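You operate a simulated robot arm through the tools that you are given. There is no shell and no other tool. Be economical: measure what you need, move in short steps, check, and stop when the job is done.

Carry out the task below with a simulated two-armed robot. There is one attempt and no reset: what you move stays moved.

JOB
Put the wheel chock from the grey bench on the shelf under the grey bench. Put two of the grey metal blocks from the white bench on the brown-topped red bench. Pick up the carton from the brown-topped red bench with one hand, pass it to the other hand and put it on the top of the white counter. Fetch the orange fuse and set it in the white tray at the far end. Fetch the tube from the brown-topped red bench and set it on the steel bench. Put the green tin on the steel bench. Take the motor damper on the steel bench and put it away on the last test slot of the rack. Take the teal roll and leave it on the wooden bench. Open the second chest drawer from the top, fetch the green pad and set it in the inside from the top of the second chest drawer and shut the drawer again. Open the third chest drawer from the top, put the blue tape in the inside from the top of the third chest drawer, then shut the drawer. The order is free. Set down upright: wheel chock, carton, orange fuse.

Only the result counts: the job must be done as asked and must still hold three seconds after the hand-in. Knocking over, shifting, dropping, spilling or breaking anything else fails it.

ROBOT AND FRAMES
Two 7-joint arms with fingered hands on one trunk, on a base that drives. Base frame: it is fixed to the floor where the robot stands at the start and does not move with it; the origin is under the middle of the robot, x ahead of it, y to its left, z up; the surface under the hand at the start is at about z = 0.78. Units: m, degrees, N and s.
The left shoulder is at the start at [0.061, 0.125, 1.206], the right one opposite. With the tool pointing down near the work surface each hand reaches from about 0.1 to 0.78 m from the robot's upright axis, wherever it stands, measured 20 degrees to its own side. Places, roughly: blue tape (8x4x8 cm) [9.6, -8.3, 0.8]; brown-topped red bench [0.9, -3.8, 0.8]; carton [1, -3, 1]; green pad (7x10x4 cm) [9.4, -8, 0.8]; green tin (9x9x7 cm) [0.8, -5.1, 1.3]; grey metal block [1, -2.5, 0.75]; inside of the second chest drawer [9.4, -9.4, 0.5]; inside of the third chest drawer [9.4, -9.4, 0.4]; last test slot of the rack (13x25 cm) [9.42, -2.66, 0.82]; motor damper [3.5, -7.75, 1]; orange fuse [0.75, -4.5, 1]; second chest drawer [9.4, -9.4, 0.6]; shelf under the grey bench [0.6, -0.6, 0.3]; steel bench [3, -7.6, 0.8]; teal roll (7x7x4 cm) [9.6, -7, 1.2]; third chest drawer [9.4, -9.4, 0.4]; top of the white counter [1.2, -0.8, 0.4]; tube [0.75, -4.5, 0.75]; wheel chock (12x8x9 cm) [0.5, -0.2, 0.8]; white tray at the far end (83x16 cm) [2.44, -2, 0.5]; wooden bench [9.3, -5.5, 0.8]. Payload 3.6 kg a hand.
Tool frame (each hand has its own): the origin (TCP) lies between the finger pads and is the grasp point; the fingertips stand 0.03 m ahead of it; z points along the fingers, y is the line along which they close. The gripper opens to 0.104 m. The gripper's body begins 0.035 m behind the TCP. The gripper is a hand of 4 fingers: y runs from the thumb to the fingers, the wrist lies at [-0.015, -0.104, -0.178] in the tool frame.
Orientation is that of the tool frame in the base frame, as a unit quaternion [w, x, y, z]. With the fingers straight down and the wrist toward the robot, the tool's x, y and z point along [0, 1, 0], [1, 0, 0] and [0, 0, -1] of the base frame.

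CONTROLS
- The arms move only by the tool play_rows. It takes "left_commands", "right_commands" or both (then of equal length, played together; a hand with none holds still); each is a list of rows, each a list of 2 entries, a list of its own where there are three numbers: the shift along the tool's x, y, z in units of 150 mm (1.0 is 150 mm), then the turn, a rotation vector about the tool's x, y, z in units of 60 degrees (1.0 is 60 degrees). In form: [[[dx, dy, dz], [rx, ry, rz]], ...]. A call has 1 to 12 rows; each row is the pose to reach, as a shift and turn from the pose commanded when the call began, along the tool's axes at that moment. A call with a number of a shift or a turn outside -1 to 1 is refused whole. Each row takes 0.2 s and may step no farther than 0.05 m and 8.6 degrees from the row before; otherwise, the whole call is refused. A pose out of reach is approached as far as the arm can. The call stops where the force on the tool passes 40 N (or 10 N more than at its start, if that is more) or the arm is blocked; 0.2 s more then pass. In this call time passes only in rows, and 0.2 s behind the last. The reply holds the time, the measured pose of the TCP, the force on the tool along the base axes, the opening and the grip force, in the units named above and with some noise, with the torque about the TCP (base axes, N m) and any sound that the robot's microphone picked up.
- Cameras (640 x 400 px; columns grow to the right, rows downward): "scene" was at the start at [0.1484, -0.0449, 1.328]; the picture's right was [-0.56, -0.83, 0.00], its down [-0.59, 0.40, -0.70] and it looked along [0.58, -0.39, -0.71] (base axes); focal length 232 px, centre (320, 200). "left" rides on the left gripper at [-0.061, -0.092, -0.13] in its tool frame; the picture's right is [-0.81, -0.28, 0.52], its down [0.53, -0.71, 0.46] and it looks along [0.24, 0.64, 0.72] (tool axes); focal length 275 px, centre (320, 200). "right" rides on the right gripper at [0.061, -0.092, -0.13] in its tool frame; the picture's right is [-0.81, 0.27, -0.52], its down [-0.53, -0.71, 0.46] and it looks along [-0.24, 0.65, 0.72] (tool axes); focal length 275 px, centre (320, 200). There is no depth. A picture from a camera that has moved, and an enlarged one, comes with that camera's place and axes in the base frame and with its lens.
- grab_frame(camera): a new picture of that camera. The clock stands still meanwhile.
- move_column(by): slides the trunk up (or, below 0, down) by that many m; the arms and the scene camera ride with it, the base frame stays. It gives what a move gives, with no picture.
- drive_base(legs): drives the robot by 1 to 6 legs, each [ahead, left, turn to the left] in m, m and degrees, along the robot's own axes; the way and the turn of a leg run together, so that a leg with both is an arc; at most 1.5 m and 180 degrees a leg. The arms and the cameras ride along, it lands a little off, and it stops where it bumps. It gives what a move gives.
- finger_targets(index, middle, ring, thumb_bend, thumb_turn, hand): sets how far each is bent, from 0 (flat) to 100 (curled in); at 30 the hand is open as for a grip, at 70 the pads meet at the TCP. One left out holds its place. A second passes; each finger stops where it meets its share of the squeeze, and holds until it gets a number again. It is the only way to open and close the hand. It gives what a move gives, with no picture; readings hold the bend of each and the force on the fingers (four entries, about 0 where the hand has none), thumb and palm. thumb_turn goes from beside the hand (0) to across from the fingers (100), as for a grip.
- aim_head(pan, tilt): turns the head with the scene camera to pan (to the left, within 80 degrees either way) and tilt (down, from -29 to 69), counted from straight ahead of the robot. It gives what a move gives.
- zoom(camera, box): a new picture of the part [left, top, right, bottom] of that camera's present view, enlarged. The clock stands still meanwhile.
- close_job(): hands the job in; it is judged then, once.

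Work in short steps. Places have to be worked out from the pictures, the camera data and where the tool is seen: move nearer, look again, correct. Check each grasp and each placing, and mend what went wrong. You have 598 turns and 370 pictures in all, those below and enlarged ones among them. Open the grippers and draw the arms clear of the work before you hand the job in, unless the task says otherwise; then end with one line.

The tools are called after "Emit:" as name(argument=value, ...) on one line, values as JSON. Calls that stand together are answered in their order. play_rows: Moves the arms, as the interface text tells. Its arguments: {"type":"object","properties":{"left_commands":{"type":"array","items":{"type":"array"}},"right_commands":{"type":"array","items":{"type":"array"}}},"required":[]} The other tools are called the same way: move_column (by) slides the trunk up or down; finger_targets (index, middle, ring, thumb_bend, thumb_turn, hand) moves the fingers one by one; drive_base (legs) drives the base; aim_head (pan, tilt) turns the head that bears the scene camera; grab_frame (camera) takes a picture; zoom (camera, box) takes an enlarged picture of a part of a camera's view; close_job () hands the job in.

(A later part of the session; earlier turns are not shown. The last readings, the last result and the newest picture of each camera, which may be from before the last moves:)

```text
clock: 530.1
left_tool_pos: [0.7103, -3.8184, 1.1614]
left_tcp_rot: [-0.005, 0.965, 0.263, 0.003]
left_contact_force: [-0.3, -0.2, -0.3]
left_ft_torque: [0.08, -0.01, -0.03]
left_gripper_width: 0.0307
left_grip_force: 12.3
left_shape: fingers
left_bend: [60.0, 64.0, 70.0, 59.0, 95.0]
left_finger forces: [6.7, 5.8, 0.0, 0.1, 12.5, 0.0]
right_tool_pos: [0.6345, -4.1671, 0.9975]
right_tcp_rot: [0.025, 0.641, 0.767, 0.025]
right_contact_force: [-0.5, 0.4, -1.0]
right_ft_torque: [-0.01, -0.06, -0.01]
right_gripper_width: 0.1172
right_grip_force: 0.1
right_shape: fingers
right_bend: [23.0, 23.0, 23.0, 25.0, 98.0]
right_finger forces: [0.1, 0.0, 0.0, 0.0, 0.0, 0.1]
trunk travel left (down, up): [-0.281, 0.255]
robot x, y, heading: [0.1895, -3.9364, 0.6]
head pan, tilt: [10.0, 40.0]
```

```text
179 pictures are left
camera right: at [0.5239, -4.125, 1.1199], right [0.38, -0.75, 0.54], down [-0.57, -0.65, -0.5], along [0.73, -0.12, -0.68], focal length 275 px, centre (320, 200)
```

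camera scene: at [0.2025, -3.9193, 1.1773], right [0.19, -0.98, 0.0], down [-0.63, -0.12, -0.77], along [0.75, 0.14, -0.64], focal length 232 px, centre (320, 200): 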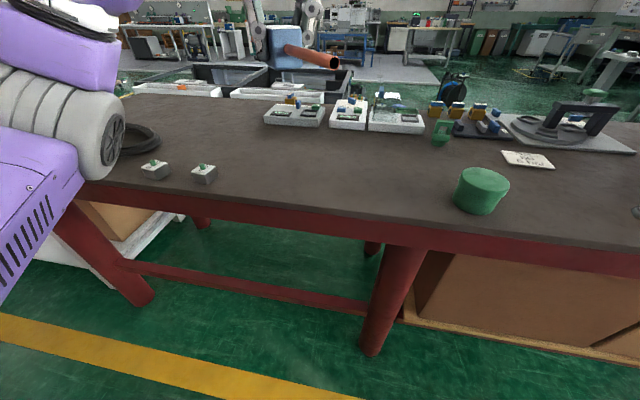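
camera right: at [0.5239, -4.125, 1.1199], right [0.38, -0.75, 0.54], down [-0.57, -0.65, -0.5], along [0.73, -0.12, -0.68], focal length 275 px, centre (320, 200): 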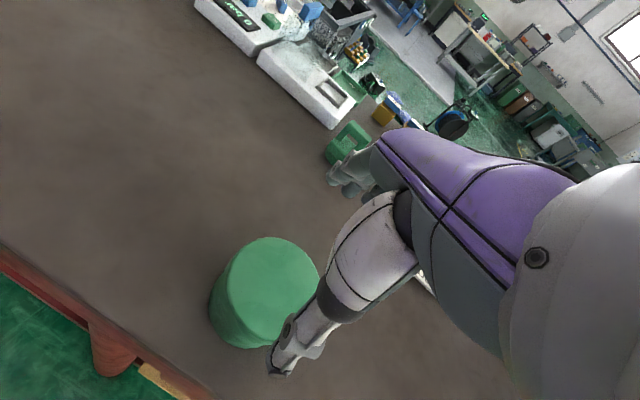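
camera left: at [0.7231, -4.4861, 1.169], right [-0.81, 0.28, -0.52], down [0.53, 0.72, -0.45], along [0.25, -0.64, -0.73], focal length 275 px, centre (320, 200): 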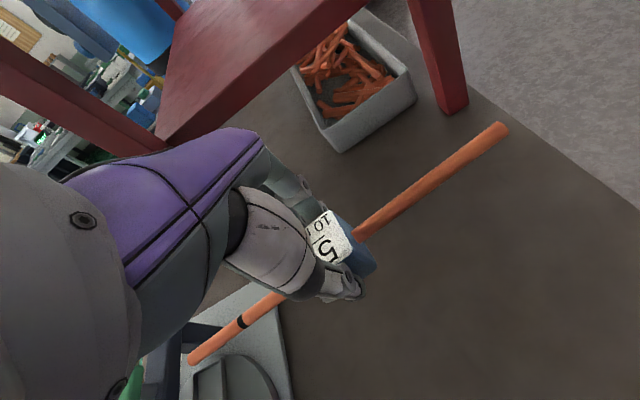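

Emit:
play_rows(right_commands=[[[0, -0.05, 0.15], [0, 0, 0]], [[0, -0.05, 0.35], [0, 0, 0]], [[0, -0.05, 0.53], [0, 0, 0]]])

Emit:
finger_targets(hand="right", index=70, middle=70, ring=70, thumb_bend=70)

Emit:
play_rows(right_commands=[[[0, 0, -0.3], [0, 0, 0]], [[0, 0, -0.6], [0, 0, 0]], [[0, 0, -0.9], [0, 0, 0]]])

Emit:
grab_frame(camera="right")

```text
clock: 530.9
left_tool_pos: [0.7107, -3.8193, 1.1608]
left_tcp_rot: [-0.006, 0.965, 0.262, 0.003]
left_contact_force: [0.3, -1.0, -0.1]
left_ft_torque: [0.0, -0.03, -0.05]
left_gripper_width: 0.0309
left_grip_force: 12.5
left_shape: fingers
left_bend: [60.0, 64.0, 70.0, 59.0, 95.0]
left_finger forces: [6.7, 5.7, 0.0, 0.0, 12.6, 0.0]
right_tool_pos: [0.6322, -4.1695, 0.9186]
right_tcp_rot: [0.025, 0.641, 0.767, 0.025]
right_contact_force: [0.1, 0.3, -0.2]
right_ft_torque: [-0.01, 0.01, 0.04]
right_gripper_width: 0.1173
right_grip_force: 0.1
right_shape: fingers
right_bend: [23.0, 23.0, 23.0, 25.0, 98.0]
right_finger forces: [0.0, 0.0, 0.1, 0.0, 0.0, 0.0]
trunk travel left (down, up): [-0.281, 0.255]
robot x, y, heading: [0.197, -3.9334, 0.4]
head pan, tilt: [10.0, 40.0]
```

```text
clock: 531.9
left_tool_pos: [0.7119, -3.8178, 1.1612]
left_tcp_rot: [-0.005, 0.965, 0.262, 0.002]
left_contact_force: [0.9, 0.0, -0.5]
left_ft_torque: [0.03, 0.01, 0.0]
left_gripper_width: 0.0309
left_grip_force: 12.8
left_shape: fingers
left_bend: [60.0, 64.0, 70.0, 59.0, 95.0]
left_finger forces: [6.7, 5.8, 0.1, 0.0, 12.6, 0.0]
right_tool_pos: [0.6317, -4.1698, 0.9183]
right_tcp_rot: [0.025, 0.642, 0.766, 0.026]
right_contact_force: [4.0, 1.0, 7.8]
right_ft_torque: [0.02, -0.71, 0.07]
right_gripper_width: 0.077
right_grip_force: 30.8
right_shape: fingers
right_bend: [40.0, 49.0, 54.0, 43.0, 94.0]
right_finger forces: [12.1, 9.8, 9.1, 0.0, 29.8, 0.0]
trunk travel left (down, up): [-0.281, 0.255]
robot x, y, heading: [0.195, -3.9376, 0.7]
head pan, tilt: [10.0, 40.0]
```

```text
clock: 532.7
left_tool_pos: [0.7112, -3.8182, 1.161]
left_tcp_rot: [-0.006, 0.965, 0.262, 0.003]
left_contact_force: [-0.5, 0.3, -0.6]
left_ft_torque: [-0.01, -0.02, 0.04]
left_gripper_width: 0.0308
left_grip_force: 12.3
left_shape: fingers
left_bend: [60.0, 64.0, 70.0, 59.0, 95.0]
left_finger forces: [6.6, 5.8, 0.0, 0.0, 12.5, 0.1]
right_tool_pos: [0.6229, -4.1689, 1.0513]
right_tcp_rot: [0.025, 0.641, 0.767, 0.022]
right_contact_force: [0.3, 0.2, -2.5]
right_ft_torque: [0.01, -0.04, 0.01]
right_gripper_width: 0.0768
right_grip_force: 29.8
right_shape: fingers
right_bend: [42.0, 50.0, 55.0, 43.0, 94.0]
right_finger forces: [11.0, 8.9, 8.4, 0.0, 31.1, 0.1]
trunk travel left (down, up): [-0.281, 0.255]
robot x, y, heading: [0.1935, -3.9327, 0.6]
head pan, tilt: [10.0, 40.0]
```

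```text
178 pictures are left
camera right: at [0.5119, -4.1255, 1.174], right [0.38, -0.75, 0.54], down [-0.57, -0.65, -0.5], along [0.72, -0.12, -0.68], focal length 275 px, centre (320, 200)
```

right: 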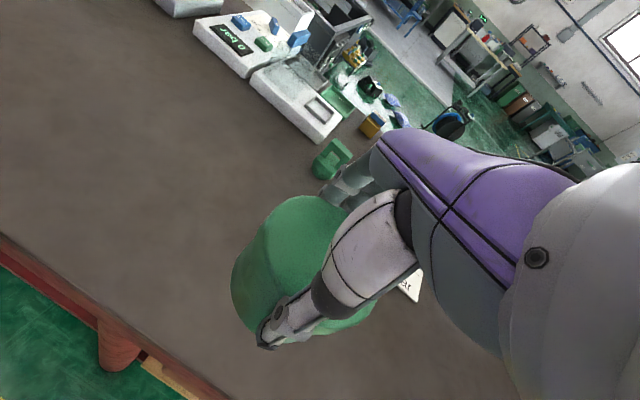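

Both items held. Back out, turn to -y and travel to the passage.

Emit:
drive_base(legs=[[-0.6, 0, 0], [0, 0, -90.6], [1.1, 0, 0], [1.0, 0, 0]])

Emit:
aim_head(pan=40, tilt=30)

Emit:
grab_frame(camera="scene")

```text
clock: 550.0
left_tool_pos: [-0.3333, -6.5493, 1.1609]
left_tcp_rot: [-0.002, 0.86, -0.51, 0.005]
left_contact_force: [-0.6, 0.2, -0.7]
left_ft_torque: [0.0, -0.02, -0.01]
left_gripper_width: 0.0309
left_grip_force: 12.4
left_shape: fingers
left_bend: [60.0, 64.0, 70.0, 59.0, 95.0]
left_finger forces: [6.7, 5.6, 0.1, 0.1, 12.3, 0.0]
right_tool_pos: [-0.6801, -6.4511, 1.0505]
right_tcp_rot: [0.035, 0.997, 0.075, -0.001]
right_contact_force: [-0.5, 1.1, -3.1]
right_ft_torque: [-0.04, 0.02, 0.0]
right_gripper_width: 0.0762
right_grip_force: 28.9
right_shape: fingers
right_bend: [42.0, 50.0, 56.0, 43.0, 94.0]
right_finger forces: [10.6, 8.7, 8.4, 0.0, 30.1, 0.1]
trunk travel left (down, up): [-0.281, 0.255]
robot x, y, heading: [-0.4326, -6.0301, -90.9]
head pan, tilt: [10.0, 40.0]
```

```text
clock: 550.9
left_tool_pos: [-0.332, -6.5496, 1.1599]
left_tcp_rot: [-0.001, 0.861, -0.509, 0.006]
left_contact_force: [-0.1, 1.2, -1.5]
left_ft_torque: [0.0, 0.02, 0.01]
left_gripper_width: 0.0304
left_grip_force: 12.2
left_shape: fingers
left_bend: [60.0, 64.0, 70.0, 59.0, 95.0]
left_finger forces: [6.7, 5.6, 0.1, 0.0, 12.4, 0.0]
right_tool_pos: [-0.6793, -6.4506, 1.0505]
right_tcp_rot: [0.035, 0.997, 0.075, -0.002]
right_contact_force: [-0.5, 0.2, -2.4]
right_ft_torque: [-0.02, -0.02, 0.0]
right_gripper_width: 0.0765
right_grip_force: 28.5
right_shape: fingers
right_bend: [42.0, 50.0, 56.0, 43.0, 94.0]
right_finger forces: [10.6, 8.6, 8.4, 0.0, 30.0, 0.0]
trunk travel left (down, up): [-0.281, 0.255]
robot x, y, heading: [-0.4339, -6.0266, -91.1]
head pan, tilt: [40.0, 30.0]
```

```text
177 pictures are left
camera scene: at [-0.3808, -6.2215, 1.1926], right [-0.78, -0.63, 0.0], down [-0.31, 0.39, -0.87], along [0.54, -0.67, -0.5], focal length 232 px, centre (320, 200)
```

scene: 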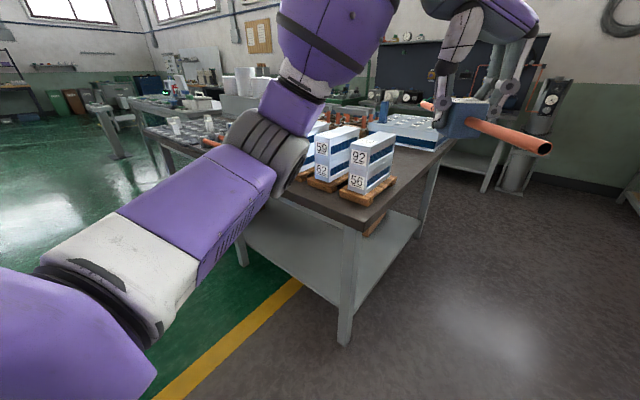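

Raise the trunk fully so arms and tube clear the boxes, then sidle through.

Emit:
move_column(by=0.25)

Emit:
drive_base(legs=[[0.03, 0, 0.8], [0, 0.8, 0], [0, 0.8, 0], [0, 0.8, 0]])

Emit:
aim_head(pan=0, tilt=35)

Emit:
grab_frame(camera="scene")

```text
clock: 553.5
left_tool_pos: [-0.3336, -6.5507, 1.4105]
left_tcp_rot: [-0.002, 0.86, -0.51, 0.005]
left_contact_force: [0.2, -0.1, -1.3]
left_ft_torque: [0.01, 0.0, -0.01]
left_gripper_width: 0.031
left_grip_force: 12.4
left_shape: fingers
left_bend: [60.0, 64.0, 70.0, 59.0, 95.0]
left_finger forces: [6.7, 5.6, 0.1, 0.0, 12.3, 0.0]
right_tool_pos: [-0.6805, -6.4504, 1.3002]
right_tcp_rot: [0.035, 0.997, 0.074, -0.001]
right_contact_force: [-0.4, 0.2, -2.6]
right_ft_torque: [-0.03, -0.02, 0.03]
right_gripper_width: 0.0764
right_grip_force: 29.0
right_shape: fingers
right_bend: [42.0, 50.0, 56.0, 43.0, 94.0]
right_finger forces: [10.6, 8.7, 8.5, 0.0, 30.0, 0.1]
trunk travel left (down, up): [-0.531, 0.005]
robot x, y, heading: [-0.4352, -6.0303, -91.2]
head pan, tilt: [40.0, 30.0]
```

```text
clock: 575.3
left_tool_pos: [2.0701, -6.5788, 1.4121]
left_tcp_rot: [-0.001, 0.865, -0.502, 0.006]
left_contact_force: [1.0, 1.3, -1.4]
left_ft_torque: [0.02, -0.04, 0.03]
left_gripper_width: 0.031
left_grip_force: 12.1
left_shape: fingers
left_bend: [60.0, 64.0, 70.0, 59.0, 95.0]
left_finger forces: [6.7, 5.6, 0.1, 0.0, 12.3, 0.0]
right_tool_pos: [1.7208, -6.4861, 1.3003]
right_tcp_rot: [0.035, 0.996, 0.085, -0.001]
right_contact_force: [0.6, 0.1, -2.5]
right_ft_torque: [0.0, 0.0, -0.04]
right_gripper_width: 0.0762
right_grip_force: 28.9
right_shape: fingers
right_bend: [42.0, 50.0, 56.0, 43.0, 94.0]
right_finger forces: [10.6, 8.7, 8.7, 0.0, 30.0, 0.1]
trunk travel left (down, up): [-0.531, 0.005]
robot x, y, heading: [1.9587, -6.0581, -89.8]
head pan, tilt: [40.0, 30.0]
```

```text
clock: 576.4
left_tool_pos: [2.0699, -6.5785, 1.4094]
left_tcp_rot: [-0.002, 0.865, -0.501, 0.006]
left_contact_force: [-0.1, -0.6, -1.1]
left_ft_torque: [0.0, 0.01, -0.05]
left_gripper_width: 0.0306
left_grip_force: 11.9
left_shape: fingers
left_bend: [60.0, 64.0, 70.0, 59.0, 95.0]
left_finger forces: [6.7, 5.6, 0.1, 0.0, 12.3, 0.0]
right_tool_pos: [1.7214, -6.486, 1.3011]
right_tcp_rot: [0.035, 0.996, 0.084, 0.0]
right_contact_force: [-0.1, 0.5, -3.2]
right_ft_torque: [-0.04, 0.0, -0.02]
right_gripper_width: 0.0762
right_grip_force: 29.1
right_shape: fingers
right_bend: [42.0, 50.0, 56.0, 43.0, 94.0]
right_finger forces: [10.7, 8.7, 8.6, 0.0, 30.0, 0.1]
trunk travel left (down, up): [-0.531, 0.005]
robot x, y, heading: [1.9585, -6.0574, -89.9]
head pan, tilt: [0.0, 35.0]
```

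```text
176 pictures are left
camera scene: at [1.9589, -6.1556, 1.4488], right [-1.0, 0.0, 0.0], down [0.0, 0.57, -0.82], along [0.0, -0.82, -0.57], focal length 232 px, centre (320, 200)
```

scene: 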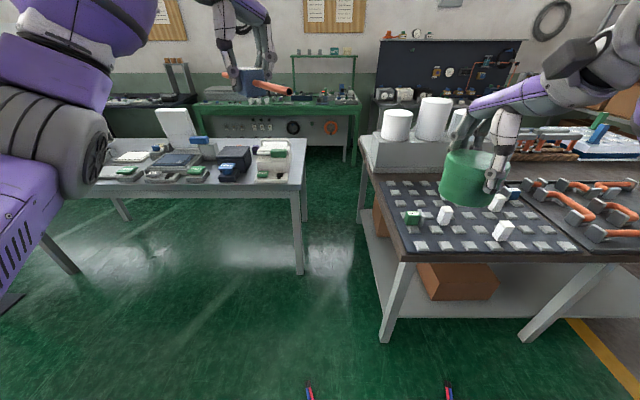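

Through the passage. Move along to the middle of the steel bench and inspect it.

Emit:
drive_base(legs=[[0, 0.95, 0]])

Emit:
aim_head(pan=0, tilt=30)

Emit:
grab_frame(camera="scene")

```text
clock: 585.1
left_tool_pos: [3.0268, -6.5827, 1.4112]
left_tcp_rot: [-0.001, 0.863, -0.505, 0.006]
left_contact_force: [0.3, -0.3, -1.1]
left_ft_torque: [0.0, -0.01, -0.02]
left_gripper_width: 0.0308
left_grip_force: 12.4
left_shape: fingers
left_bend: [60.0, 64.0, 70.0, 59.0, 95.0]
left_finger forces: [6.6, 5.7, 0.0, 0.0, 12.3, 0.0]
right_tool_pos: [2.678, -6.4895, 1.3013]
right_tcp_rot: [0.035, 0.996, 0.08, -0.002]
right_contact_force: [0.5, 0.6, -2.8]
right_ft_torque: [0.01, 0.0, 0.03]
right_gripper_width: 0.0767
right_grip_force: 28.5
right_shape: fingers
right_bend: [42.0, 50.0, 56.0, 43.0, 94.0]
right_finger forces: [10.7, 8.8, 8.6, 0.0, 29.9, 0.0]
trunk travel left (down, up): [-0.531, 0.005]
robot x, y, heading: [2.9174, -6.0685, -90.5]
head pan, tilt: [0.0, 35.0]
```

```text
clock: 585.8
left_tool_pos: [3.0259, -6.584, 1.4107]
left_tcp_rot: [-0.002, 0.863, -0.505, 0.007]
left_contact_force: [-0.3, 1.1, -1.2]
left_ft_torque: [-0.02, 0.02, -0.03]
left_gripper_width: 0.0308
left_grip_force: 12.6
left_shape: fingers
left_bend: [60.0, 64.0, 70.0, 59.0, 95.0]
left_finger forces: [6.7, 5.6, 0.0, 0.0, 12.3, 0.0]
right_tool_pos: [2.6778, -6.4884, 1.3007]
right_tcp_rot: [0.035, 0.996, 0.08, 0.0]
right_contact_force: [-0.3, -0.1, -2.5]
right_ft_torque: [-0.01, 0.0, -0.03]
right_gripper_width: 0.0759
right_grip_force: 29.0
right_shape: fingers
right_bend: [42.0, 50.0, 56.0, 43.0, 94.0]
right_finger forces: [10.8, 8.8, 8.7, 0.0, 30.1, 0.1]
trunk travel left (down, up): [-0.531, 0.005]
robot x, y, heading: [2.918, -6.0643, -90.5]
head pan, tilt: [0.0, 30.0]
```

```text
175 pictures are left
camera scene: at [2.9182, -6.1623, 1.4565], right [-1.0, 0.01, 0.0], down [0.0, 0.5, -0.87], along [-0.01, -0.87, -0.5], focal length 232 px, centre (320, 200)
```

scene: 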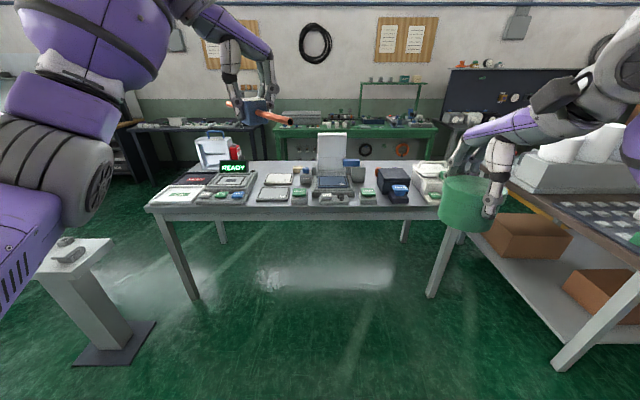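

Emit:
zoom(camera="scene", box=[130, 110, 470, 230])

```text
1.88 times, centred on (300, 170) of scene
camera zoom: at [2.9182, -6.1623, 1.4565], right [-1.0, 0.01, 0.0], down [0.0, 0.5, -0.87], along [-0.01, -0.87, -0.5], focal length 436 px, centre (358, 256)
```

zoom: 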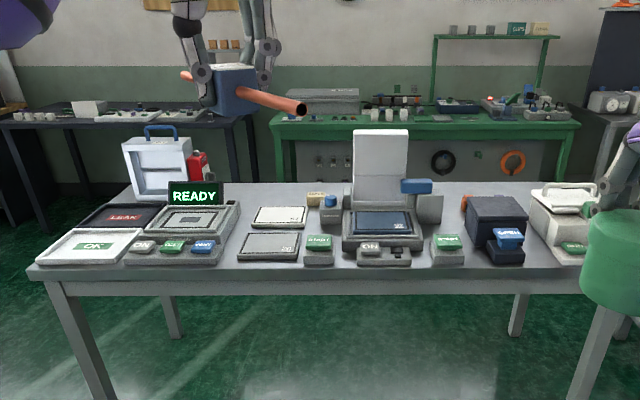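

The bench front is crowded with small stations. Move nearer to find free spots and the motor damper.

Emit:
drive_base(legs=[[0.7, 0, 0.5]])

Emit:
aim_head(pan=0, tilt=50)

Emit:
grab_frame(camera="scene")

Emit:
aim_head(pan=35, tilt=40)

Emit:
grab_frame(camera="scene")

```text
clock: 589.7
left_tool_pos: [3.035, -7.2853, 1.4107]
left_tcp_rot: [-0.003, 0.867, -0.498, 0.006]
left_contact_force: [0.1, -0.5, -1.9]
left_ft_torque: [0.0, 0.01, 0.01]
left_gripper_width: 0.0303
left_grip_force: 12.6
left_shape: fingers
left_bend: [61.0, 64.0, 70.0, 59.0, 95.0]
left_finger forces: [6.6, 5.6, 0.0, 0.1, 12.3, 0.0]
right_tool_pos: [2.6842, -7.1944, 1.3023]
right_tcp_rot: [0.035, 0.995, 0.088, 0.0]
right_contact_force: [0.3, 0.2, -2.4]
right_ft_torque: [0.01, 0.01, -0.02]
right_gripper_width: 0.0763
right_grip_force: 28.7
right_shape: fingers
right_bend: [42.0, 50.0, 56.0, 43.0, 94.0]
right_finger forces: [10.7, 8.7, 8.5, 0.0, 29.9, 0.0]
trunk travel left (down, up): [-0.531, 0.005]
robot x, y, heading: [2.9171, -6.7689, -89.8]
head pan, tilt: [0.0, 30.0]
```

```text
clock: 590.5
left_tool_pos: [3.0344, -7.2853, 1.4101]
left_tcp_rot: [-0.003, 0.867, -0.499, 0.007]
left_contact_force: [-0.4, 0.3, -0.7]
left_ft_torque: [-0.02, -0.02, 0.01]
left_gripper_width: 0.0307
left_grip_force: 12.0
left_shape: fingers
left_bend: [61.0, 64.0, 70.0, 59.0, 95.0]
left_finger forces: [6.7, 5.5, 0.0, 0.1, 12.3, 0.0]
right_tool_pos: [2.6852, -7.1961, 1.3013]
right_tcp_rot: [0.035, 0.995, 0.088, 0.0]
right_contact_force: [0.9, 0.7, -2.9]
right_ft_torque: [-0.02, -0.03, 0.01]
right_gripper_width: 0.076
right_grip_force: 29.1
right_shape: fingers
right_bend: [42.0, 50.0, 56.0, 43.0, 94.0]
right_finger forces: [10.7, 8.7, 8.6, 0.0, 29.9, 0.0]
trunk travel left (down, up): [-0.531, 0.005]
robot x, y, heading: [2.9217, -6.769, -89.6]
head pan, tilt: [0.0, 50.0]
```

```text
173 pictures are left
camera scene: at [2.9193, -6.8522, 1.4271], right [-1.0, -0.01, 0.0], down [-0.01, 0.77, -0.64], along [0.0, -0.64, -0.77], focal length 232 px, centre (320, 200)
```

scene: 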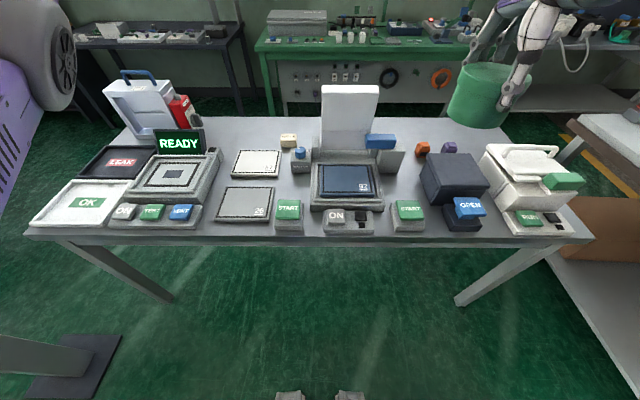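

```text
clock: 591.5
left_tool_pos: [3.0348, -7.2845, 1.411]
left_tcp_rot: [-0.003, 0.867, -0.498, 0.006]
left_contact_force: [-1.1, -0.3, -1.4]
left_ft_torque: [0.0, 0.0, 0.01]
left_gripper_width: 0.0307
left_grip_force: 12.1
left_shape: fingers
left_bend: [61.0, 64.0, 70.0, 59.0, 95.0]
left_finger forces: [6.8, 5.7, 0.0, 0.1, 12.3, 0.0]
right_tool_pos: [2.6849, -7.1956, 1.3019]
right_tcp_rot: [0.035, 0.995, 0.088, 0.0]
right_contact_force: [0.3, -0.3, -2.3]
right_ft_torque: [-0.01, 0.0, 0.0]
right_gripper_width: 0.0759
right_grip_force: 28.6
right_shape: fingers
right_bend: [42.0, 50.0, 56.0, 43.0, 94.0]
right_finger forces: [10.7, 8.7, 8.6, 0.0, 30.0, 0.1]
trunk travel left (down, up): [-0.531, 0.005]
robot x, y, heading: [2.916, -6.7701, -89.6]
head pan, tilt: [35.0, 40.0]
```

```text
172 pictures are left
camera scene: at [2.9679, -6.8446, 1.4412], right [-0.82, -0.58, 0.0], down [-0.37, 0.52, -0.77], along [0.44, -0.62, -0.64], focal length 232 px, centre (320, 200)
```

scene: 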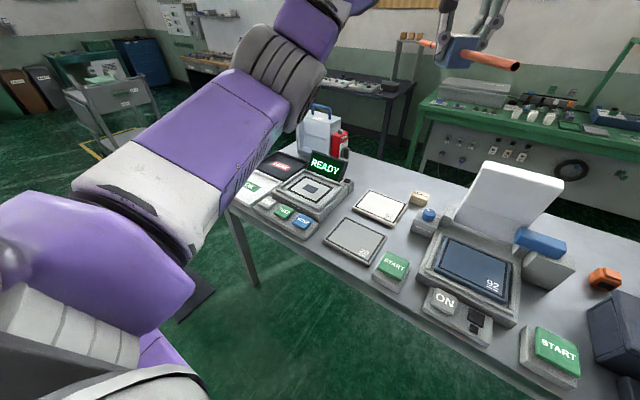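

The free bench surface is at the rear; the red object at ~(3.5,-7.8) may be the damper. Zoom there, then look to the left end for a way behind the bench.

Emit:
zoom(camera="scene", box=[220, 90, 420, 215])

Emit:
drive_base(legs=[[-0.55, 0, 0], [0, 1.3, 0]])

Emit:
aim_head(pan=10, tilt=30)

Emit:
grab_frame(camera="scene")

```text
3.20 times, centred on (320, 152) of scene
camera zoom: at [2.9679, -6.8446, 1.4412], right [-0.82, -0.58, 0.0], down [-0.37, 0.52, -0.77], along [0.44, -0.62, -0.64], focal length 741 px, centre (320, 352)
```

zoom: 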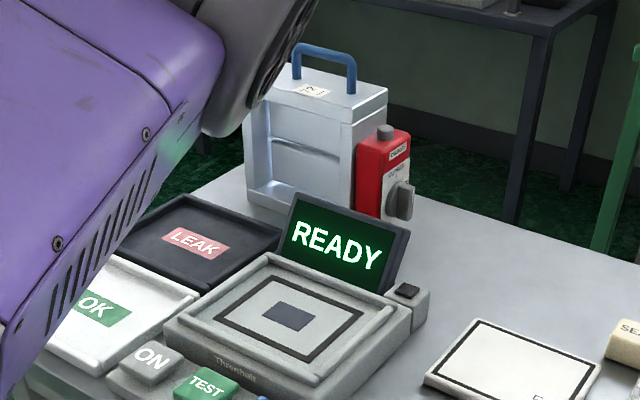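

```text
clock: 606.0
left_tool_pos: [4.3465, -6.7198, 1.4094]
left_tcp_rot: [-0.002, 0.87, -0.494, 0.005]
left_contact_force: [-0.3, -0.3, -0.8]
left_ft_torque: [0.02, 0.0, -0.01]
left_gripper_width: 0.0305
left_grip_force: 12.0
left_shape: fingers
left_bend: [61.0, 64.0, 70.0, 59.0, 95.0]
left_finger forces: [6.7, 5.6, 0.1, 0.0, 12.2, 0.0]
right_tool_pos: [3.996, -6.6349, 1.3011]
right_tcp_rot: [0.035, 0.995, 0.095, 0.0]
right_contact_force: [-0.2, -0.1, -3.3]
right_ft_torque: [-0.04, 0.02, 0.0]
right_gripper_width: 0.0763
right_grip_force: 28.7
right_shape: fingers
right_bend: [42.0, 50.0, 56.0, 43.0, 94.0]
right_finger forces: [10.7, 8.6, 8.7, 0.0, 29.9, 0.1]
trunk travel left (down, up): [-0.531, 0.005]
robot x, y, heading: [4.2248, -6.2031, -88.8]
head pan, tilt: [35.0, 40.0]
```

```text
clock: 606.9
left_tool_pos: [4.3483, -6.7186, 1.4114]
left_tcp_rot: [-0.002, 0.87, -0.493, 0.006]
left_contact_force: [-0.1, 0.0, -1.4]
left_ft_torque: [-0.01, 0.03, 0.0]
left_gripper_width: 0.0307
left_grip_force: 11.6
left_shape: fingers
left_bend: [61.0, 64.0, 70.0, 59.0, 95.0]
left_finger forces: [6.8, 5.6, 0.0, 0.1, 12.2, 0.0]
right_tool_pos: [3.996, -6.6339, 1.3013]
right_tcp_rot: [0.035, 0.995, 0.093, 0.0]
right_contact_force: [1.1, -0.1, -2.2]
right_ft_torque: [-0.03, 0.02, 0.02]
right_gripper_width: 0.0765
right_grip_force: 28.9
right_shape: fingers
right_bend: [42.0, 50.0, 56.0, 43.0, 94.0]
right_finger forces: [10.7, 8.7, 8.7, 0.0, 29.9, 0.0]
trunk travel left (down, up): [-0.531, 0.005]
robot x, y, heading: [4.2248, -6.204, -88.7]
head pan, tilt: [10.0, 30.0]
```

```text
170 pictures are left
camera scene: at [4.2426, -6.2993, 1.4565], right [-0.98, -0.19, 0.0], down [-0.1, 0.49, -0.87], along [0.17, -0.85, -0.5], focal length 232 px, centre (320, 200)
```

scene: 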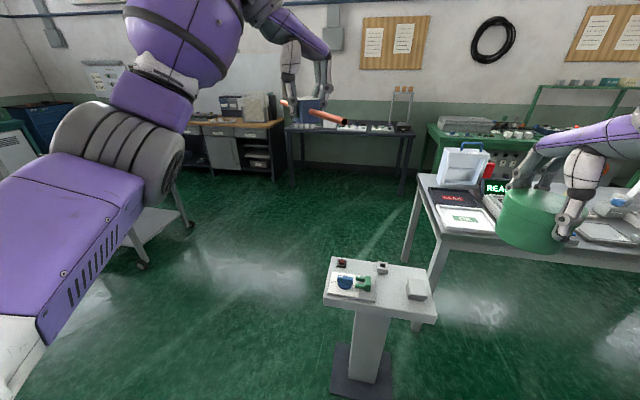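

The damper is likely the white frame with blue handle and red actuator at (3.5,-7.8). The way behind the bench via x≈4.7 is clear. Drive there and turn to face +y.

Emit:
drive_base(legs=[[0, 0.5, -1.2], [1.2, 0, 0], [1.1, 0, 0], [0, 0, 90], [0, 0, 90]])

Emit:
aim_head(pan=45, tilt=30)

Emit:
grab_frame(camera="scene")

```text
clock: 630.4
left_tool_pos: [4.609, -7.991, 1.4116]
left_tcp_rot: [-0.006, 0.506, 0.862, -0.002]
left_contact_force: [0.0, 0.0, -1.4]
left_ft_torque: [-0.02, 0.01, 0.02]
left_gripper_width: 0.0305
left_grip_force: 12.7
left_shape: fingers
left_bend: [61.0, 64.0, 70.0, 59.0, 95.0]
left_finger forces: [6.5, 5.4, 0.1, 0.1, 11.9, 0.1]
right_tool_pos: [4.957, -8.0867, 1.3019]
right_tcp_rot: [0.001, -0.078, 0.996, 0.036]
right_contact_force: [-0.2, 0.2, -2.6]
right_ft_torque: [-0.02, 0.01, -0.01]
right_gripper_width: 0.0754
right_grip_force: 27.6
right_shape: fingers
right_bend: [43.0, 51.0, 56.0, 43.0, 94.0]
right_finger forces: [10.2, 8.3, 8.7, 0.0, 28.2, 0.0]
trunk travel left (down, up): [-0.531, 0.005]
robot x, y, heading: [4.7163, -8.5087, 89.4]
head pan, tilt: [10.0, 30.0]
```

```text
clock: 631.5
left_tool_pos: [4.6094, -7.9902, 1.4103]
left_tcp_rot: [-0.006, 0.507, 0.862, -0.002]
left_contact_force: [0.6, -0.1, -2.0]
left_ft_torque: [-0.04, 0.01, -0.04]
left_gripper_width: 0.0304
left_grip_force: 12.2
left_shape: fingers
left_bend: [61.0, 64.0, 70.0, 59.0, 95.0]
left_finger forces: [6.5, 5.2, 0.1, 0.0, 11.9, 0.1]
right_tool_pos: [4.9578, -8.0864, 1.3012]
right_tcp_rot: [0.001, -0.077, 0.996, 0.035]
right_contact_force: [0.1, -0.3, -2.5]
right_ft_torque: [0.03, 0.05, 0.01]
right_gripper_width: 0.0756
right_grip_force: 27.8
right_shape: fingers
right_bend: [43.0, 51.0, 56.0, 43.0, 94.0]
right_finger forces: [10.2, 8.3, 8.6, 0.0, 28.2, 0.0]
trunk travel left (down, up): [-0.531, 0.005]
robot x, y, heading: [4.711, -8.5093, 89.2]
head pan, tilt: [45.0, 30.0]
```

```text
169 pictures are left
camera scene: at [4.6505, -8.4362, 1.4565], right [0.72, 0.7, 0.0], down [0.35, -0.36, -0.87], along [-0.6, 0.62, -0.5], focal length 232 px, centre (320, 200)
```

scene: 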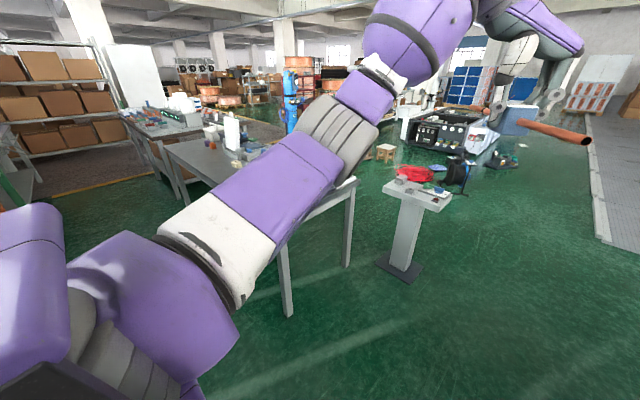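

Sidle left to x≈3.3 behind the bench and look at it.

Emit:
drive_base(legs=[[0, 1.4, 0.8]])

Emit:
aim_head(pan=0, tilt=45)

Emit:
grab_frame(camera="scene")

Emit:
grab_frame(camera="right")

```text
clock: 644.1
left_tool_pos: [3.1749, -7.9812, 1.4113]
left_tcp_rot: [-0.006, 0.503, 0.864, -0.001]
left_contact_force: [-0.3, -0.3, -1.5]
left_ft_torque: [0.0, 0.05, 0.01]
left_gripper_width: 0.0304
left_grip_force: 12.0
left_shape: fingers
left_bend: [61.0, 64.0, 70.0, 59.0, 95.0]
left_finger forces: [6.6, 5.2, 0.0, 0.0, 11.9, 0.0]
right_tool_pos: [3.5231, -8.0735, 1.3021]
right_tcp_rot: [0.001, -0.083, 0.996, 0.035]
right_contact_force: [0.1, 0.2, -1.8]
right_ft_torque: [0.01, -0.01, -0.01]
right_gripper_width: 0.0756
right_grip_force: 28.1
right_shape: fingers
right_bend: [43.0, 51.0, 56.0, 43.0, 94.0]
right_finger forces: [10.2, 8.3, 8.7, 0.0, 28.2, 0.0]
trunk travel left (down, up): [-0.531, 0.005]
robot x, y, heading: [3.2863, -8.4953, 90.0]
head pan, tilt: [45.0, 30.0]
```

```text
clock: 645.3
left_tool_pos: [3.1744, -7.9822, 1.4103]
left_tcp_rot: [-0.006, 0.501, 0.865, -0.001]
left_contact_force: [-0.2, -0.2, -1.0]
left_ft_torque: [0.03, -0.01, 0.02]
left_gripper_width: 0.0305
left_grip_force: 12.1
left_shape: fingers
left_bend: [61.0, 64.0, 70.0, 59.0, 95.0]
left_finger forces: [6.6, 5.3, 0.1, 0.1, 12.0, 0.0]
right_tool_pos: [3.5248, -8.0747, 1.3009]
right_tcp_rot: [0.0, -0.084, 0.996, 0.034]
right_contact_force: [0.6, -0.1, -3.1]
right_ft_torque: [0.0, 0.06, 0.02]
right_gripper_width: 0.0756
right_grip_force: 28.1
right_shape: fingers
right_bend: [43.0, 51.0, 56.0, 43.0, 94.0]
right_finger forces: [10.2, 8.2, 8.7, 0.0, 28.2, 0.0]
trunk travel left (down, up): [-0.531, 0.005]
robot x, y, heading: [3.2856, -8.4962, 89.7]
head pan, tilt: [0.0, 45.0]
```

```text
168 pictures are left
camera scene: at [3.2844, -8.4094, 1.434], right [1.0, 0.0, 0.0], down [0.0, -0.71, -0.71], along [0.0, 0.71, -0.71], focal length 232 px, centre (320, 200)
```

scene: 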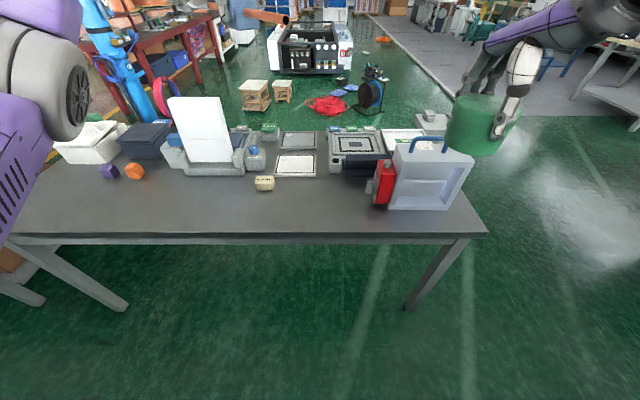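

```text
167 pictures are left
camera right: at [3.4784, -8.1831, 1.4238], right [0.76, 0.37, 0.54], down [0.64, -0.58, -0.5], along [0.13, 0.72, -0.68], focal length 275 px, centre (320, 200)
```

right: 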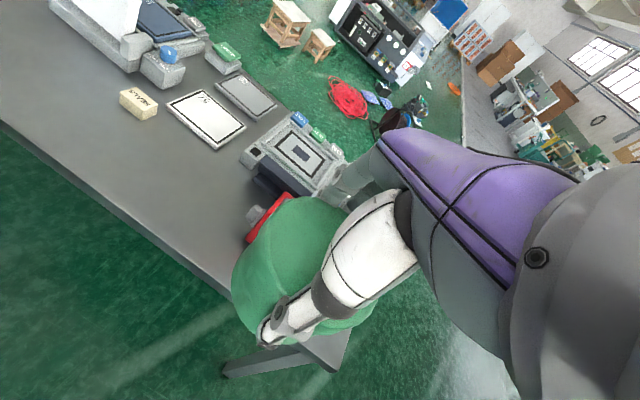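

There is ample free surface at the back of the bench. Turn the left hand 60° so the tube lies along x, and shift left 0.35 m.

Emit:
play_rows(left_commands=[[[0, 0, 0], [0, 0, -0.14]], [[0, 0, 0], [0, 0, -0.28]], [[0, 0, 0], [0, 0, -0.42]], [[0, 0, 0], [0, 0, -0.56]], [[0, 0, 0], [0, 0, -0.7]], [[0, 0, 0], [0, 0, -0.84]], [[0, 0, 0], [0, 0, -0.98]]])

Emit:
drive_base(legs=[[0, 0.35, 0], [0.22, 0, 0]])

Emit:
move_column(by=-0.3)

Emit:
grab_frame(camera="scene")

```text
clock: 646.9
left_tool_pos: [3.1745, -7.9807, 1.4095]
left_tcp_rot: [-0.005, 0.011, 1.0, 0.002]
left_contact_force: [0.4, -0.8, -2.0]
left_ft_torque: [-0.01, 0.0, -0.01]
left_gripper_width: 0.0305
left_grip_force: 12.3
left_shape: fingers
left_bend: [61.0, 64.0, 70.0, 59.0, 95.0]
left_finger forces: [6.6, 5.3, 0.1, 0.1, 11.9, 0.1]
right_tool_pos: [3.5237, -8.0737, 1.3019]
right_tcp_rot: [0.001, -0.084, 0.996, 0.035]
right_contact_force: [-0.6, 0.4, -2.8]
right_ft_torque: [0.0, 0.03, 0.02]
right_gripper_width: 0.0756
right_grip_force: 27.7
right_shape: fingers
right_bend: [43.0, 51.0, 56.0, 43.0, 94.0]
right_finger forces: [10.2, 8.3, 8.8, 0.0, 28.2, 0.0]
trunk travel left (down, up): [-0.531, 0.005]
robot x, y, heading: [3.2856, -8.5025, 89.7]
head pan, tilt: [0.0, 45.0]
```

```text
clock: 651.8
left_tool_pos: [2.818, -7.7647, 1.4112]
left_tcp_rot: [-0.005, 0.008, 1.0, 0.001]
left_contact_force: [0.0, -0.3, -1.0]
left_ft_torque: [0.0, 0.03, 0.0]
left_gripper_width: 0.0302
left_grip_force: 11.9
left_shape: fingers
left_bend: [61.0, 64.0, 70.0, 59.0, 95.0]
left_finger forces: [6.5, 5.3, 0.0, 0.0, 11.9, 0.1]
right_tool_pos: [3.1682, -7.8544, 1.3013]
right_tcp_rot: [0.001, -0.089, 0.995, 0.035]
right_contact_force: [-0.1, 0.1, -3.1]
right_ft_torque: [0.03, -0.01, -0.01]
right_gripper_width: 0.0754
right_grip_force: 28.0
right_shape: fingers
right_bend: [43.0, 51.0, 56.0, 43.0, 94.0]
right_finger forces: [10.3, 8.4, 8.8, 0.0, 28.2, 0.0]
trunk travel left (down, up): [-0.531, 0.005]
robot x, y, heading: [2.9351, -8.2841, 90.6]
head pan, tilt: [0.0, 45.0]
```

```text
clock: 654.8
left_tool_pos: [2.8192, -7.7649, 1.1102]
left_tcp_rot: [-0.005, 0.008, 1.0, 0.001]
left_contact_force: [0.5, 0.1, -0.6]
left_ft_torque: [-0.03, -0.02, 0.02]
left_gripper_width: 0.0306
left_grip_force: 11.4
left_shape: fingers
left_bend: [61.0, 64.0, 70.0, 59.0, 95.0]
left_finger forces: [6.7, 5.3, 0.0, 0.0, 12.0, 0.1]
right_tool_pos: [3.169, -7.8544, 1.0014]
right_tcp_rot: [0.0, -0.089, 0.995, 0.035]
right_contact_force: [0.1, 0.0, -2.8]
right_ft_torque: [-0.01, -0.03, 0.0]
right_gripper_width: 0.0756
right_grip_force: 27.5
right_shape: fingers
right_bend: [43.0, 51.0, 56.0, 43.0, 94.0]
right_finger forces: [10.3, 8.4, 8.9, 0.0, 28.3, 0.0]
trunk travel left (down, up): [-0.231, 0.305]
robot x, y, heading: [2.9317, -8.2797, 90.3]
head pan, tilt: [0.0, 45.0]
```

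```text
166 pictures are left
camera scene: at [2.9314, -8.0648, 1.1195], right [1.0, 0.01, 0.0], down [0.01, -0.71, -0.71], along [-0.01, 0.71, -0.71], focal length 232 px, centre (320, 200)
```

scene: 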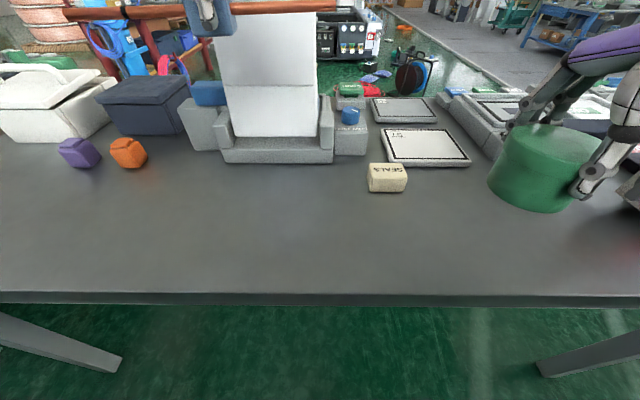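

Bench top ≈0.805. Lower both: tin straight down, tube pulled back 6 cm and down.

Emit:
play_rows(left_commands=[[[0, -0.2, 0.1], [0, 0, 0]], [[0, -0.43, 0.2], [0, 0, 0]], [[0, -0.43, 0.45], [0, 0, 0]], [[0, -0.43, 0.7], [0, 0, 0]], [[0, -0.43, 0.95], [0, 0, 0]]], right_commands=[[[0, 0, 0.15], [0, 0, 0]], [[0, 0, 0.3], [0, 0, 0]], [[0, 0, 0.45], [0, 0, 0]], [[0, 0, 0.6], [0, 0, 0]], [[0, 0, 0.75], [0, 0, 0]]])

Emit:
play_rows(left_commands=[[[0, 0, 0.2], [0, 0, 0]], [[0, 0, 0.4], [0, 0, 0]], [[0, 0, 0.55], [0, 0, 0]], [[0, 0, 0.6], [0, 0, 0]]], right_commands=[[[0, 0, 0.03], [0, 0, 0]], [[0, 0, 0.06], [0, 0, 0]], [[0, 0, 0.09], [0, 0, 0]], [[0, 0, 0.11], [0, 0, 0]]])

Emit:
grab_frame(camera="left")

```text
clock: 656.0
left_tool_pos: [2.8164, -7.8296, 0.9688]
left_tcp_rot: [-0.005, 0.008, 1.0, 0.002]
left_contact_force: [-0.7, -1.0, -0.7]
left_ft_torque: [0.0, 0.0, 0.02]
left_gripper_width: 0.0305
left_grip_force: 11.5
left_shape: fingers
left_bend: [61.0, 64.0, 70.0, 59.0, 95.0]
left_finger forces: [6.6, 5.4, 0.0, 0.1, 11.9, 0.0]
right_tool_pos: [3.1669, -7.8435, 0.8892]
right_tcp_rot: [0.0, -0.088, 0.996, 0.034]
right_contact_force: [0.3, 0.3, -2.2]
right_ft_torque: [0.02, 0.02, -0.02]
right_gripper_width: 0.0755
right_grip_force: 27.8
right_shape: fingers
right_bend: [43.0, 51.0, 56.0, 43.0, 94.0]
right_finger forces: [10.3, 8.5, 8.8, 0.1, 28.3, 0.0]
trunk travel left (down, up): [-0.231, 0.305]
robot x, y, heading: [2.9365, -8.2845, 90.2]
head pan, tilt: [0.0, 45.0]
```

```text
clock: 657.0
left_tool_pos: [2.8139, -7.8295, 0.8769]
left_tcp_rot: [-0.005, 0.008, 1.0, 0.001]
left_contact_force: [0.1, 0.3, 0.1]
left_ft_torque: [0.02, 0.0, -0.01]
left_gripper_width: 0.0303
left_grip_force: 11.8
left_shape: fingers
left_bend: [61.0, 64.0, 70.0, 59.0, 95.0]
left_finger forces: [6.6, 5.3, 0.1, 0.0, 11.8, 0.0]
right_tool_pos: [3.1685, -7.841, 0.8743]
right_tcp_rot: [0.0, -0.088, 0.996, 0.034]
right_contact_force: [-0.1, 0.5, -1.9]
right_ft_torque: [0.0, 0.01, -0.01]
right_gripper_width: 0.0755
right_grip_force: 27.5
right_shape: fingers
right_bend: [43.0, 51.0, 56.0, 43.0, 94.0]
right_finger forces: [10.3, 8.4, 8.8, 0.0, 28.2, 0.0]
right hand out of reach, approached as far as the arm can: row 1, 2, 3, 4
trunk travel left (down, up): [-0.231, 0.305]
robot x, y, heading: [2.9328, -8.2786, 90.3]
head pan, tilt: [0.0, 45.0]
```

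```text
165 pictures are left
camera left: at [2.8757, -7.9231, 1.0056], right [0.8, -0.29, -0.53], down [-0.55, -0.7, -0.45], along [-0.24, 0.65, -0.72], focal length 275 px, centre (320, 200)
```

left: 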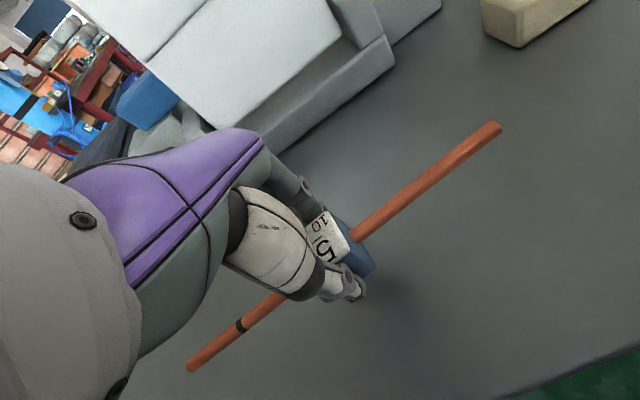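

Emit:
play_rows(left_commands=[[[0, 0, 0.05], [0, 0, 0]], [[0, 0, 0.1], [0, 0, 0]], [[0, 0, 0.15], [0, 0, 0]], [[0, 0, 0.19], [0, 0, 0]]])

```text
clock: 658.0
left_tool_pos: [2.8137, -7.828, 0.849]
left_tcp_rot: [-0.006, 0.009, 1.0, 0.002]
left_contact_force: [-0.4, -0.2, -0.8]
left_ft_torque: [-0.04, 0.01, 0.0]
left_gripper_width: 0.0304
left_grip_force: 11.5
left_shape: fingers
left_bend: [61.0, 64.0, 70.0, 59.0, 95.0]
left_finger forces: [6.6, 5.2, 0.0, 0.0, 11.7, 0.1]
right_tool_pos: [3.1684, -7.8414, 0.8746]
right_tcp_rot: [0.001, -0.089, 0.995, 0.034]
right_contact_force: [0.0, 0.5, -3.1]
right_ft_torque: [0.04, 0.03, 0.01]
right_gripper_width: 0.0752
right_grip_force: 27.6
right_shape: fingers
right_bend: [43.0, 51.0, 56.0, 43.0, 94.0]
right_finger forces: [10.4, 8.4, 8.8, 0.1, 28.2, 0.1]
trunk travel left (down, up): [-0.231, 0.305]
robot x, y, heading: [2.9326, -8.2823, 90.3]
head pan, tilt: [0.0, 45.0]
```

Emit:
play_rows(left_commands=[[[0, 0, 0.03], [0, 0, 0]], [[0, 0, 0.06], [0, 0, 0]], [[0, 0, 0.08], [0, 0, 0]], [[0, 0, 0.1], [0, 0, 0]]], right_commands=[[[0, -0.1, 0.03], [0, 0, 0]], [[0, -0.2, 0.06], [0, 0, 0]], [[0, -0.2, 0.09], [0, 0, 0]], [[0, -0.2, 0.12], [0, 0, 0]]])

```text
clock: 659.0
left_tool_pos: [2.8119, -7.8281, 0.839]
left_tcp_rot: [-0.002, 0.007, 1.0, 0.008]
left_contact_force: [-2.4, -1.0, 11.7]
left_ft_torque: [-0.09, 0.03, -0.01]
left_gripper_width: 0.0301
left_grip_force: 13.0
left_shape: fingers
left_bend: [62.0, 64.0, 70.0, 59.0, 96.0]
left_finger forces: [6.9, 5.9, 0.0, 0.1, 13.5, 0.1]
right_tool_pos: [3.1842, -7.8432, 0.8674]
right_tcp_rot: [0.001, -0.09, 0.995, 0.048]
right_contact_force: [-0.4, -6.0, 21.3]
right_ft_torque: [-0.11, -0.14, -0.02]
right_gripper_width: 0.0773
right_grip_force: 31.7
right_shape: fingers
right_bend: [43.0, 51.0, 56.0, 43.0, 93.0]
right_finger forces: [10.3, 8.2, 9.0, 0.1, 35.0, 0.1]
right hand out of reach, approached as far as the arm can: row 1, 2, 3, 4
trunk travel left (down, up): [-0.231, 0.305]
robot x, y, heading: [2.9378, -8.2806, 90.7]
head pan, tilt: [0.0, 45.0]
stopped in row 4 (right hand): the force on the tool passed its limit at 50 N (the readings are from after the stop); the commanded pose is now the measured one
```

Both are in contact with the bench. Open both hands.

Emit:
finger_targets(hand="left", index=30, middle=30, ring=30, thumb_bend=30)

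Emit:
finger_targets(hand="right", index=23, middle=23, ring=23, thumb_bend=25)

Emit:
play_rows(left_commands=[[[0, 0, -0.2], [0, 0, 0]], [[0, 0, -0.45], [0, 0, 0]], [[0, 0, -0.7], [0, 0, 0]], [[0, 0, -1.0], [0, 0, 0]]], right_commands=[[[0, 0, -0.2], [0, 0, 0]], [[0, 0, -0.45], [0, 0, 0]], [[0, 0, -0.7], [0, 0, 0]], [[0, 0, -1.0], [0, 0, 0]]])

Emit:
grab_frame(camera="scene")

```text
clock: 660.0
left_tool_pos: [2.8127, -7.828, 0.8385]
left_tcp_rot: [-0.004, 0.006, 1.0, 0.006]
left_contact_force: [0.1, 0.5, 0.3]
left_ft_torque: [0.01, 0.0, 0.01]
left_gripper_width: 0.1024
left_grip_force: 0.1
left_shape: fingers
left_bend: [30.0, 30.0, 30.0, 30.0, 97.0]
left_finger forces: [0.1, 0.0, 0.0, 0.0, 0.1, 0.1]
right_tool_pos: [3.1837, -7.844, 0.8664]
right_tcp_rot: [0.001, -0.089, 0.995, 0.047]
right_contact_force: [-2.7, -5.1, 37.2]
right_ft_torque: [-0.1, -0.1, 0.02]
right_gripper_width: 0.0769
right_grip_force: 32.0
right_shape: fingers
right_bend: [43.0, 51.0, 56.0, 43.0, 93.0]
right_finger forces: [10.7, 8.4, 9.5, 0.1, 35.3, 0.1]
trunk travel left (down, up): [-0.231, 0.305]
robot x, y, heading: [2.9332, -8.2825, 90.5]
head pan, tilt: [0.0, 45.0]
```

```text
clock: 661.0
left_tool_pos: [2.8151, -7.8267, 0.8354]
left_tcp_rot: [-0.003, 0.007, 1.0, 0.005]
left_contact_force: [-0.2, 0.1, -0.9]
left_ft_torque: [-0.01, 0.02, 0.02]
left_gripper_width: 0.1028
left_grip_force: 0.2
left_shape: fingers
left_bend: [30.0, 30.0, 30.0, 30.0, 97.0]
left_finger forces: [0.0, 0.1, 0.0, 0.1, 0.1, 0.0]
right_tool_pos: [3.1832, -7.8435, 0.8632]
right_tcp_rot: [0.001, -0.088, 0.995, 0.043]
right_contact_force: [-0.3, 0.2, -0.4]
right_ft_torque: [0.0, 0.02, 0.0]
right_gripper_width: 0.1176
right_grip_force: 0.1
right_shape: fingers
right_bend: [23.0, 23.0, 23.0, 25.0, 97.0]
right_finger forces: [0.0, 0.0, 0.0, 0.0, 0.1, 0.0]
trunk travel left (down, up): [-0.231, 0.305]
robot x, y, heading: [2.9354, -8.2842, 90.4]
head pan, tilt: [0.0, 45.0]
```

```text
clock: 662.0
left_tool_pos: [2.8155, -7.8305, 0.9863]
left_tcp_rot: [-0.003, 0.007, 1.0, 0.005]
left_contact_force: [0.1, 0.2, -0.2]
left_ft_torque: [0.04, 0.03, 0.0]
left_gripper_width: 0.1028
left_grip_force: 0.2
left_shape: fingers
left_bend: [30.0, 30.0, 30.0, 30.0, 97.0]
left_finger forces: [0.0, 0.1, 0.1, 0.1, 0.1, 0.1]
right_tool_pos: [3.1854, -7.855, 1.0125]
right_tcp_rot: [0.001, -0.09, 0.995, 0.04]
right_contact_force: [0.2, 0.0, -0.3]
right_ft_torque: [0.0, -0.04, 0.0]
right_gripper_width: 0.1176
right_grip_force: 0.0
right_shape: fingers
right_bend: [23.0, 23.0, 23.0, 25.0, 97.0]
right_finger forces: [0.1, 0.1, 0.0, 0.0, 0.0, 0.0]
trunk travel left (down, up): [-0.231, 0.305]
robot x, y, heading: [2.9345, -8.2832, 90.4]
head pan, tilt: [0.0, 45.0]
```

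```text
164 pictures are left
camera scene: at [2.9312, -8.0651, 1.1195], right [1.0, 0.01, 0.0], down [0.01, -0.71, -0.71], along [-0.01, 0.71, -0.71], focal length 232 px, centre (320, 200)
```

scene: 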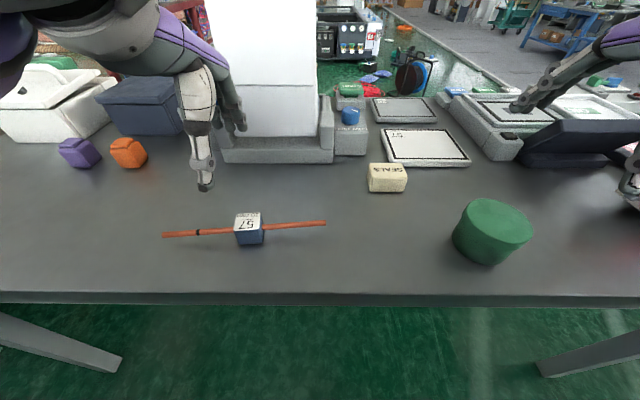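

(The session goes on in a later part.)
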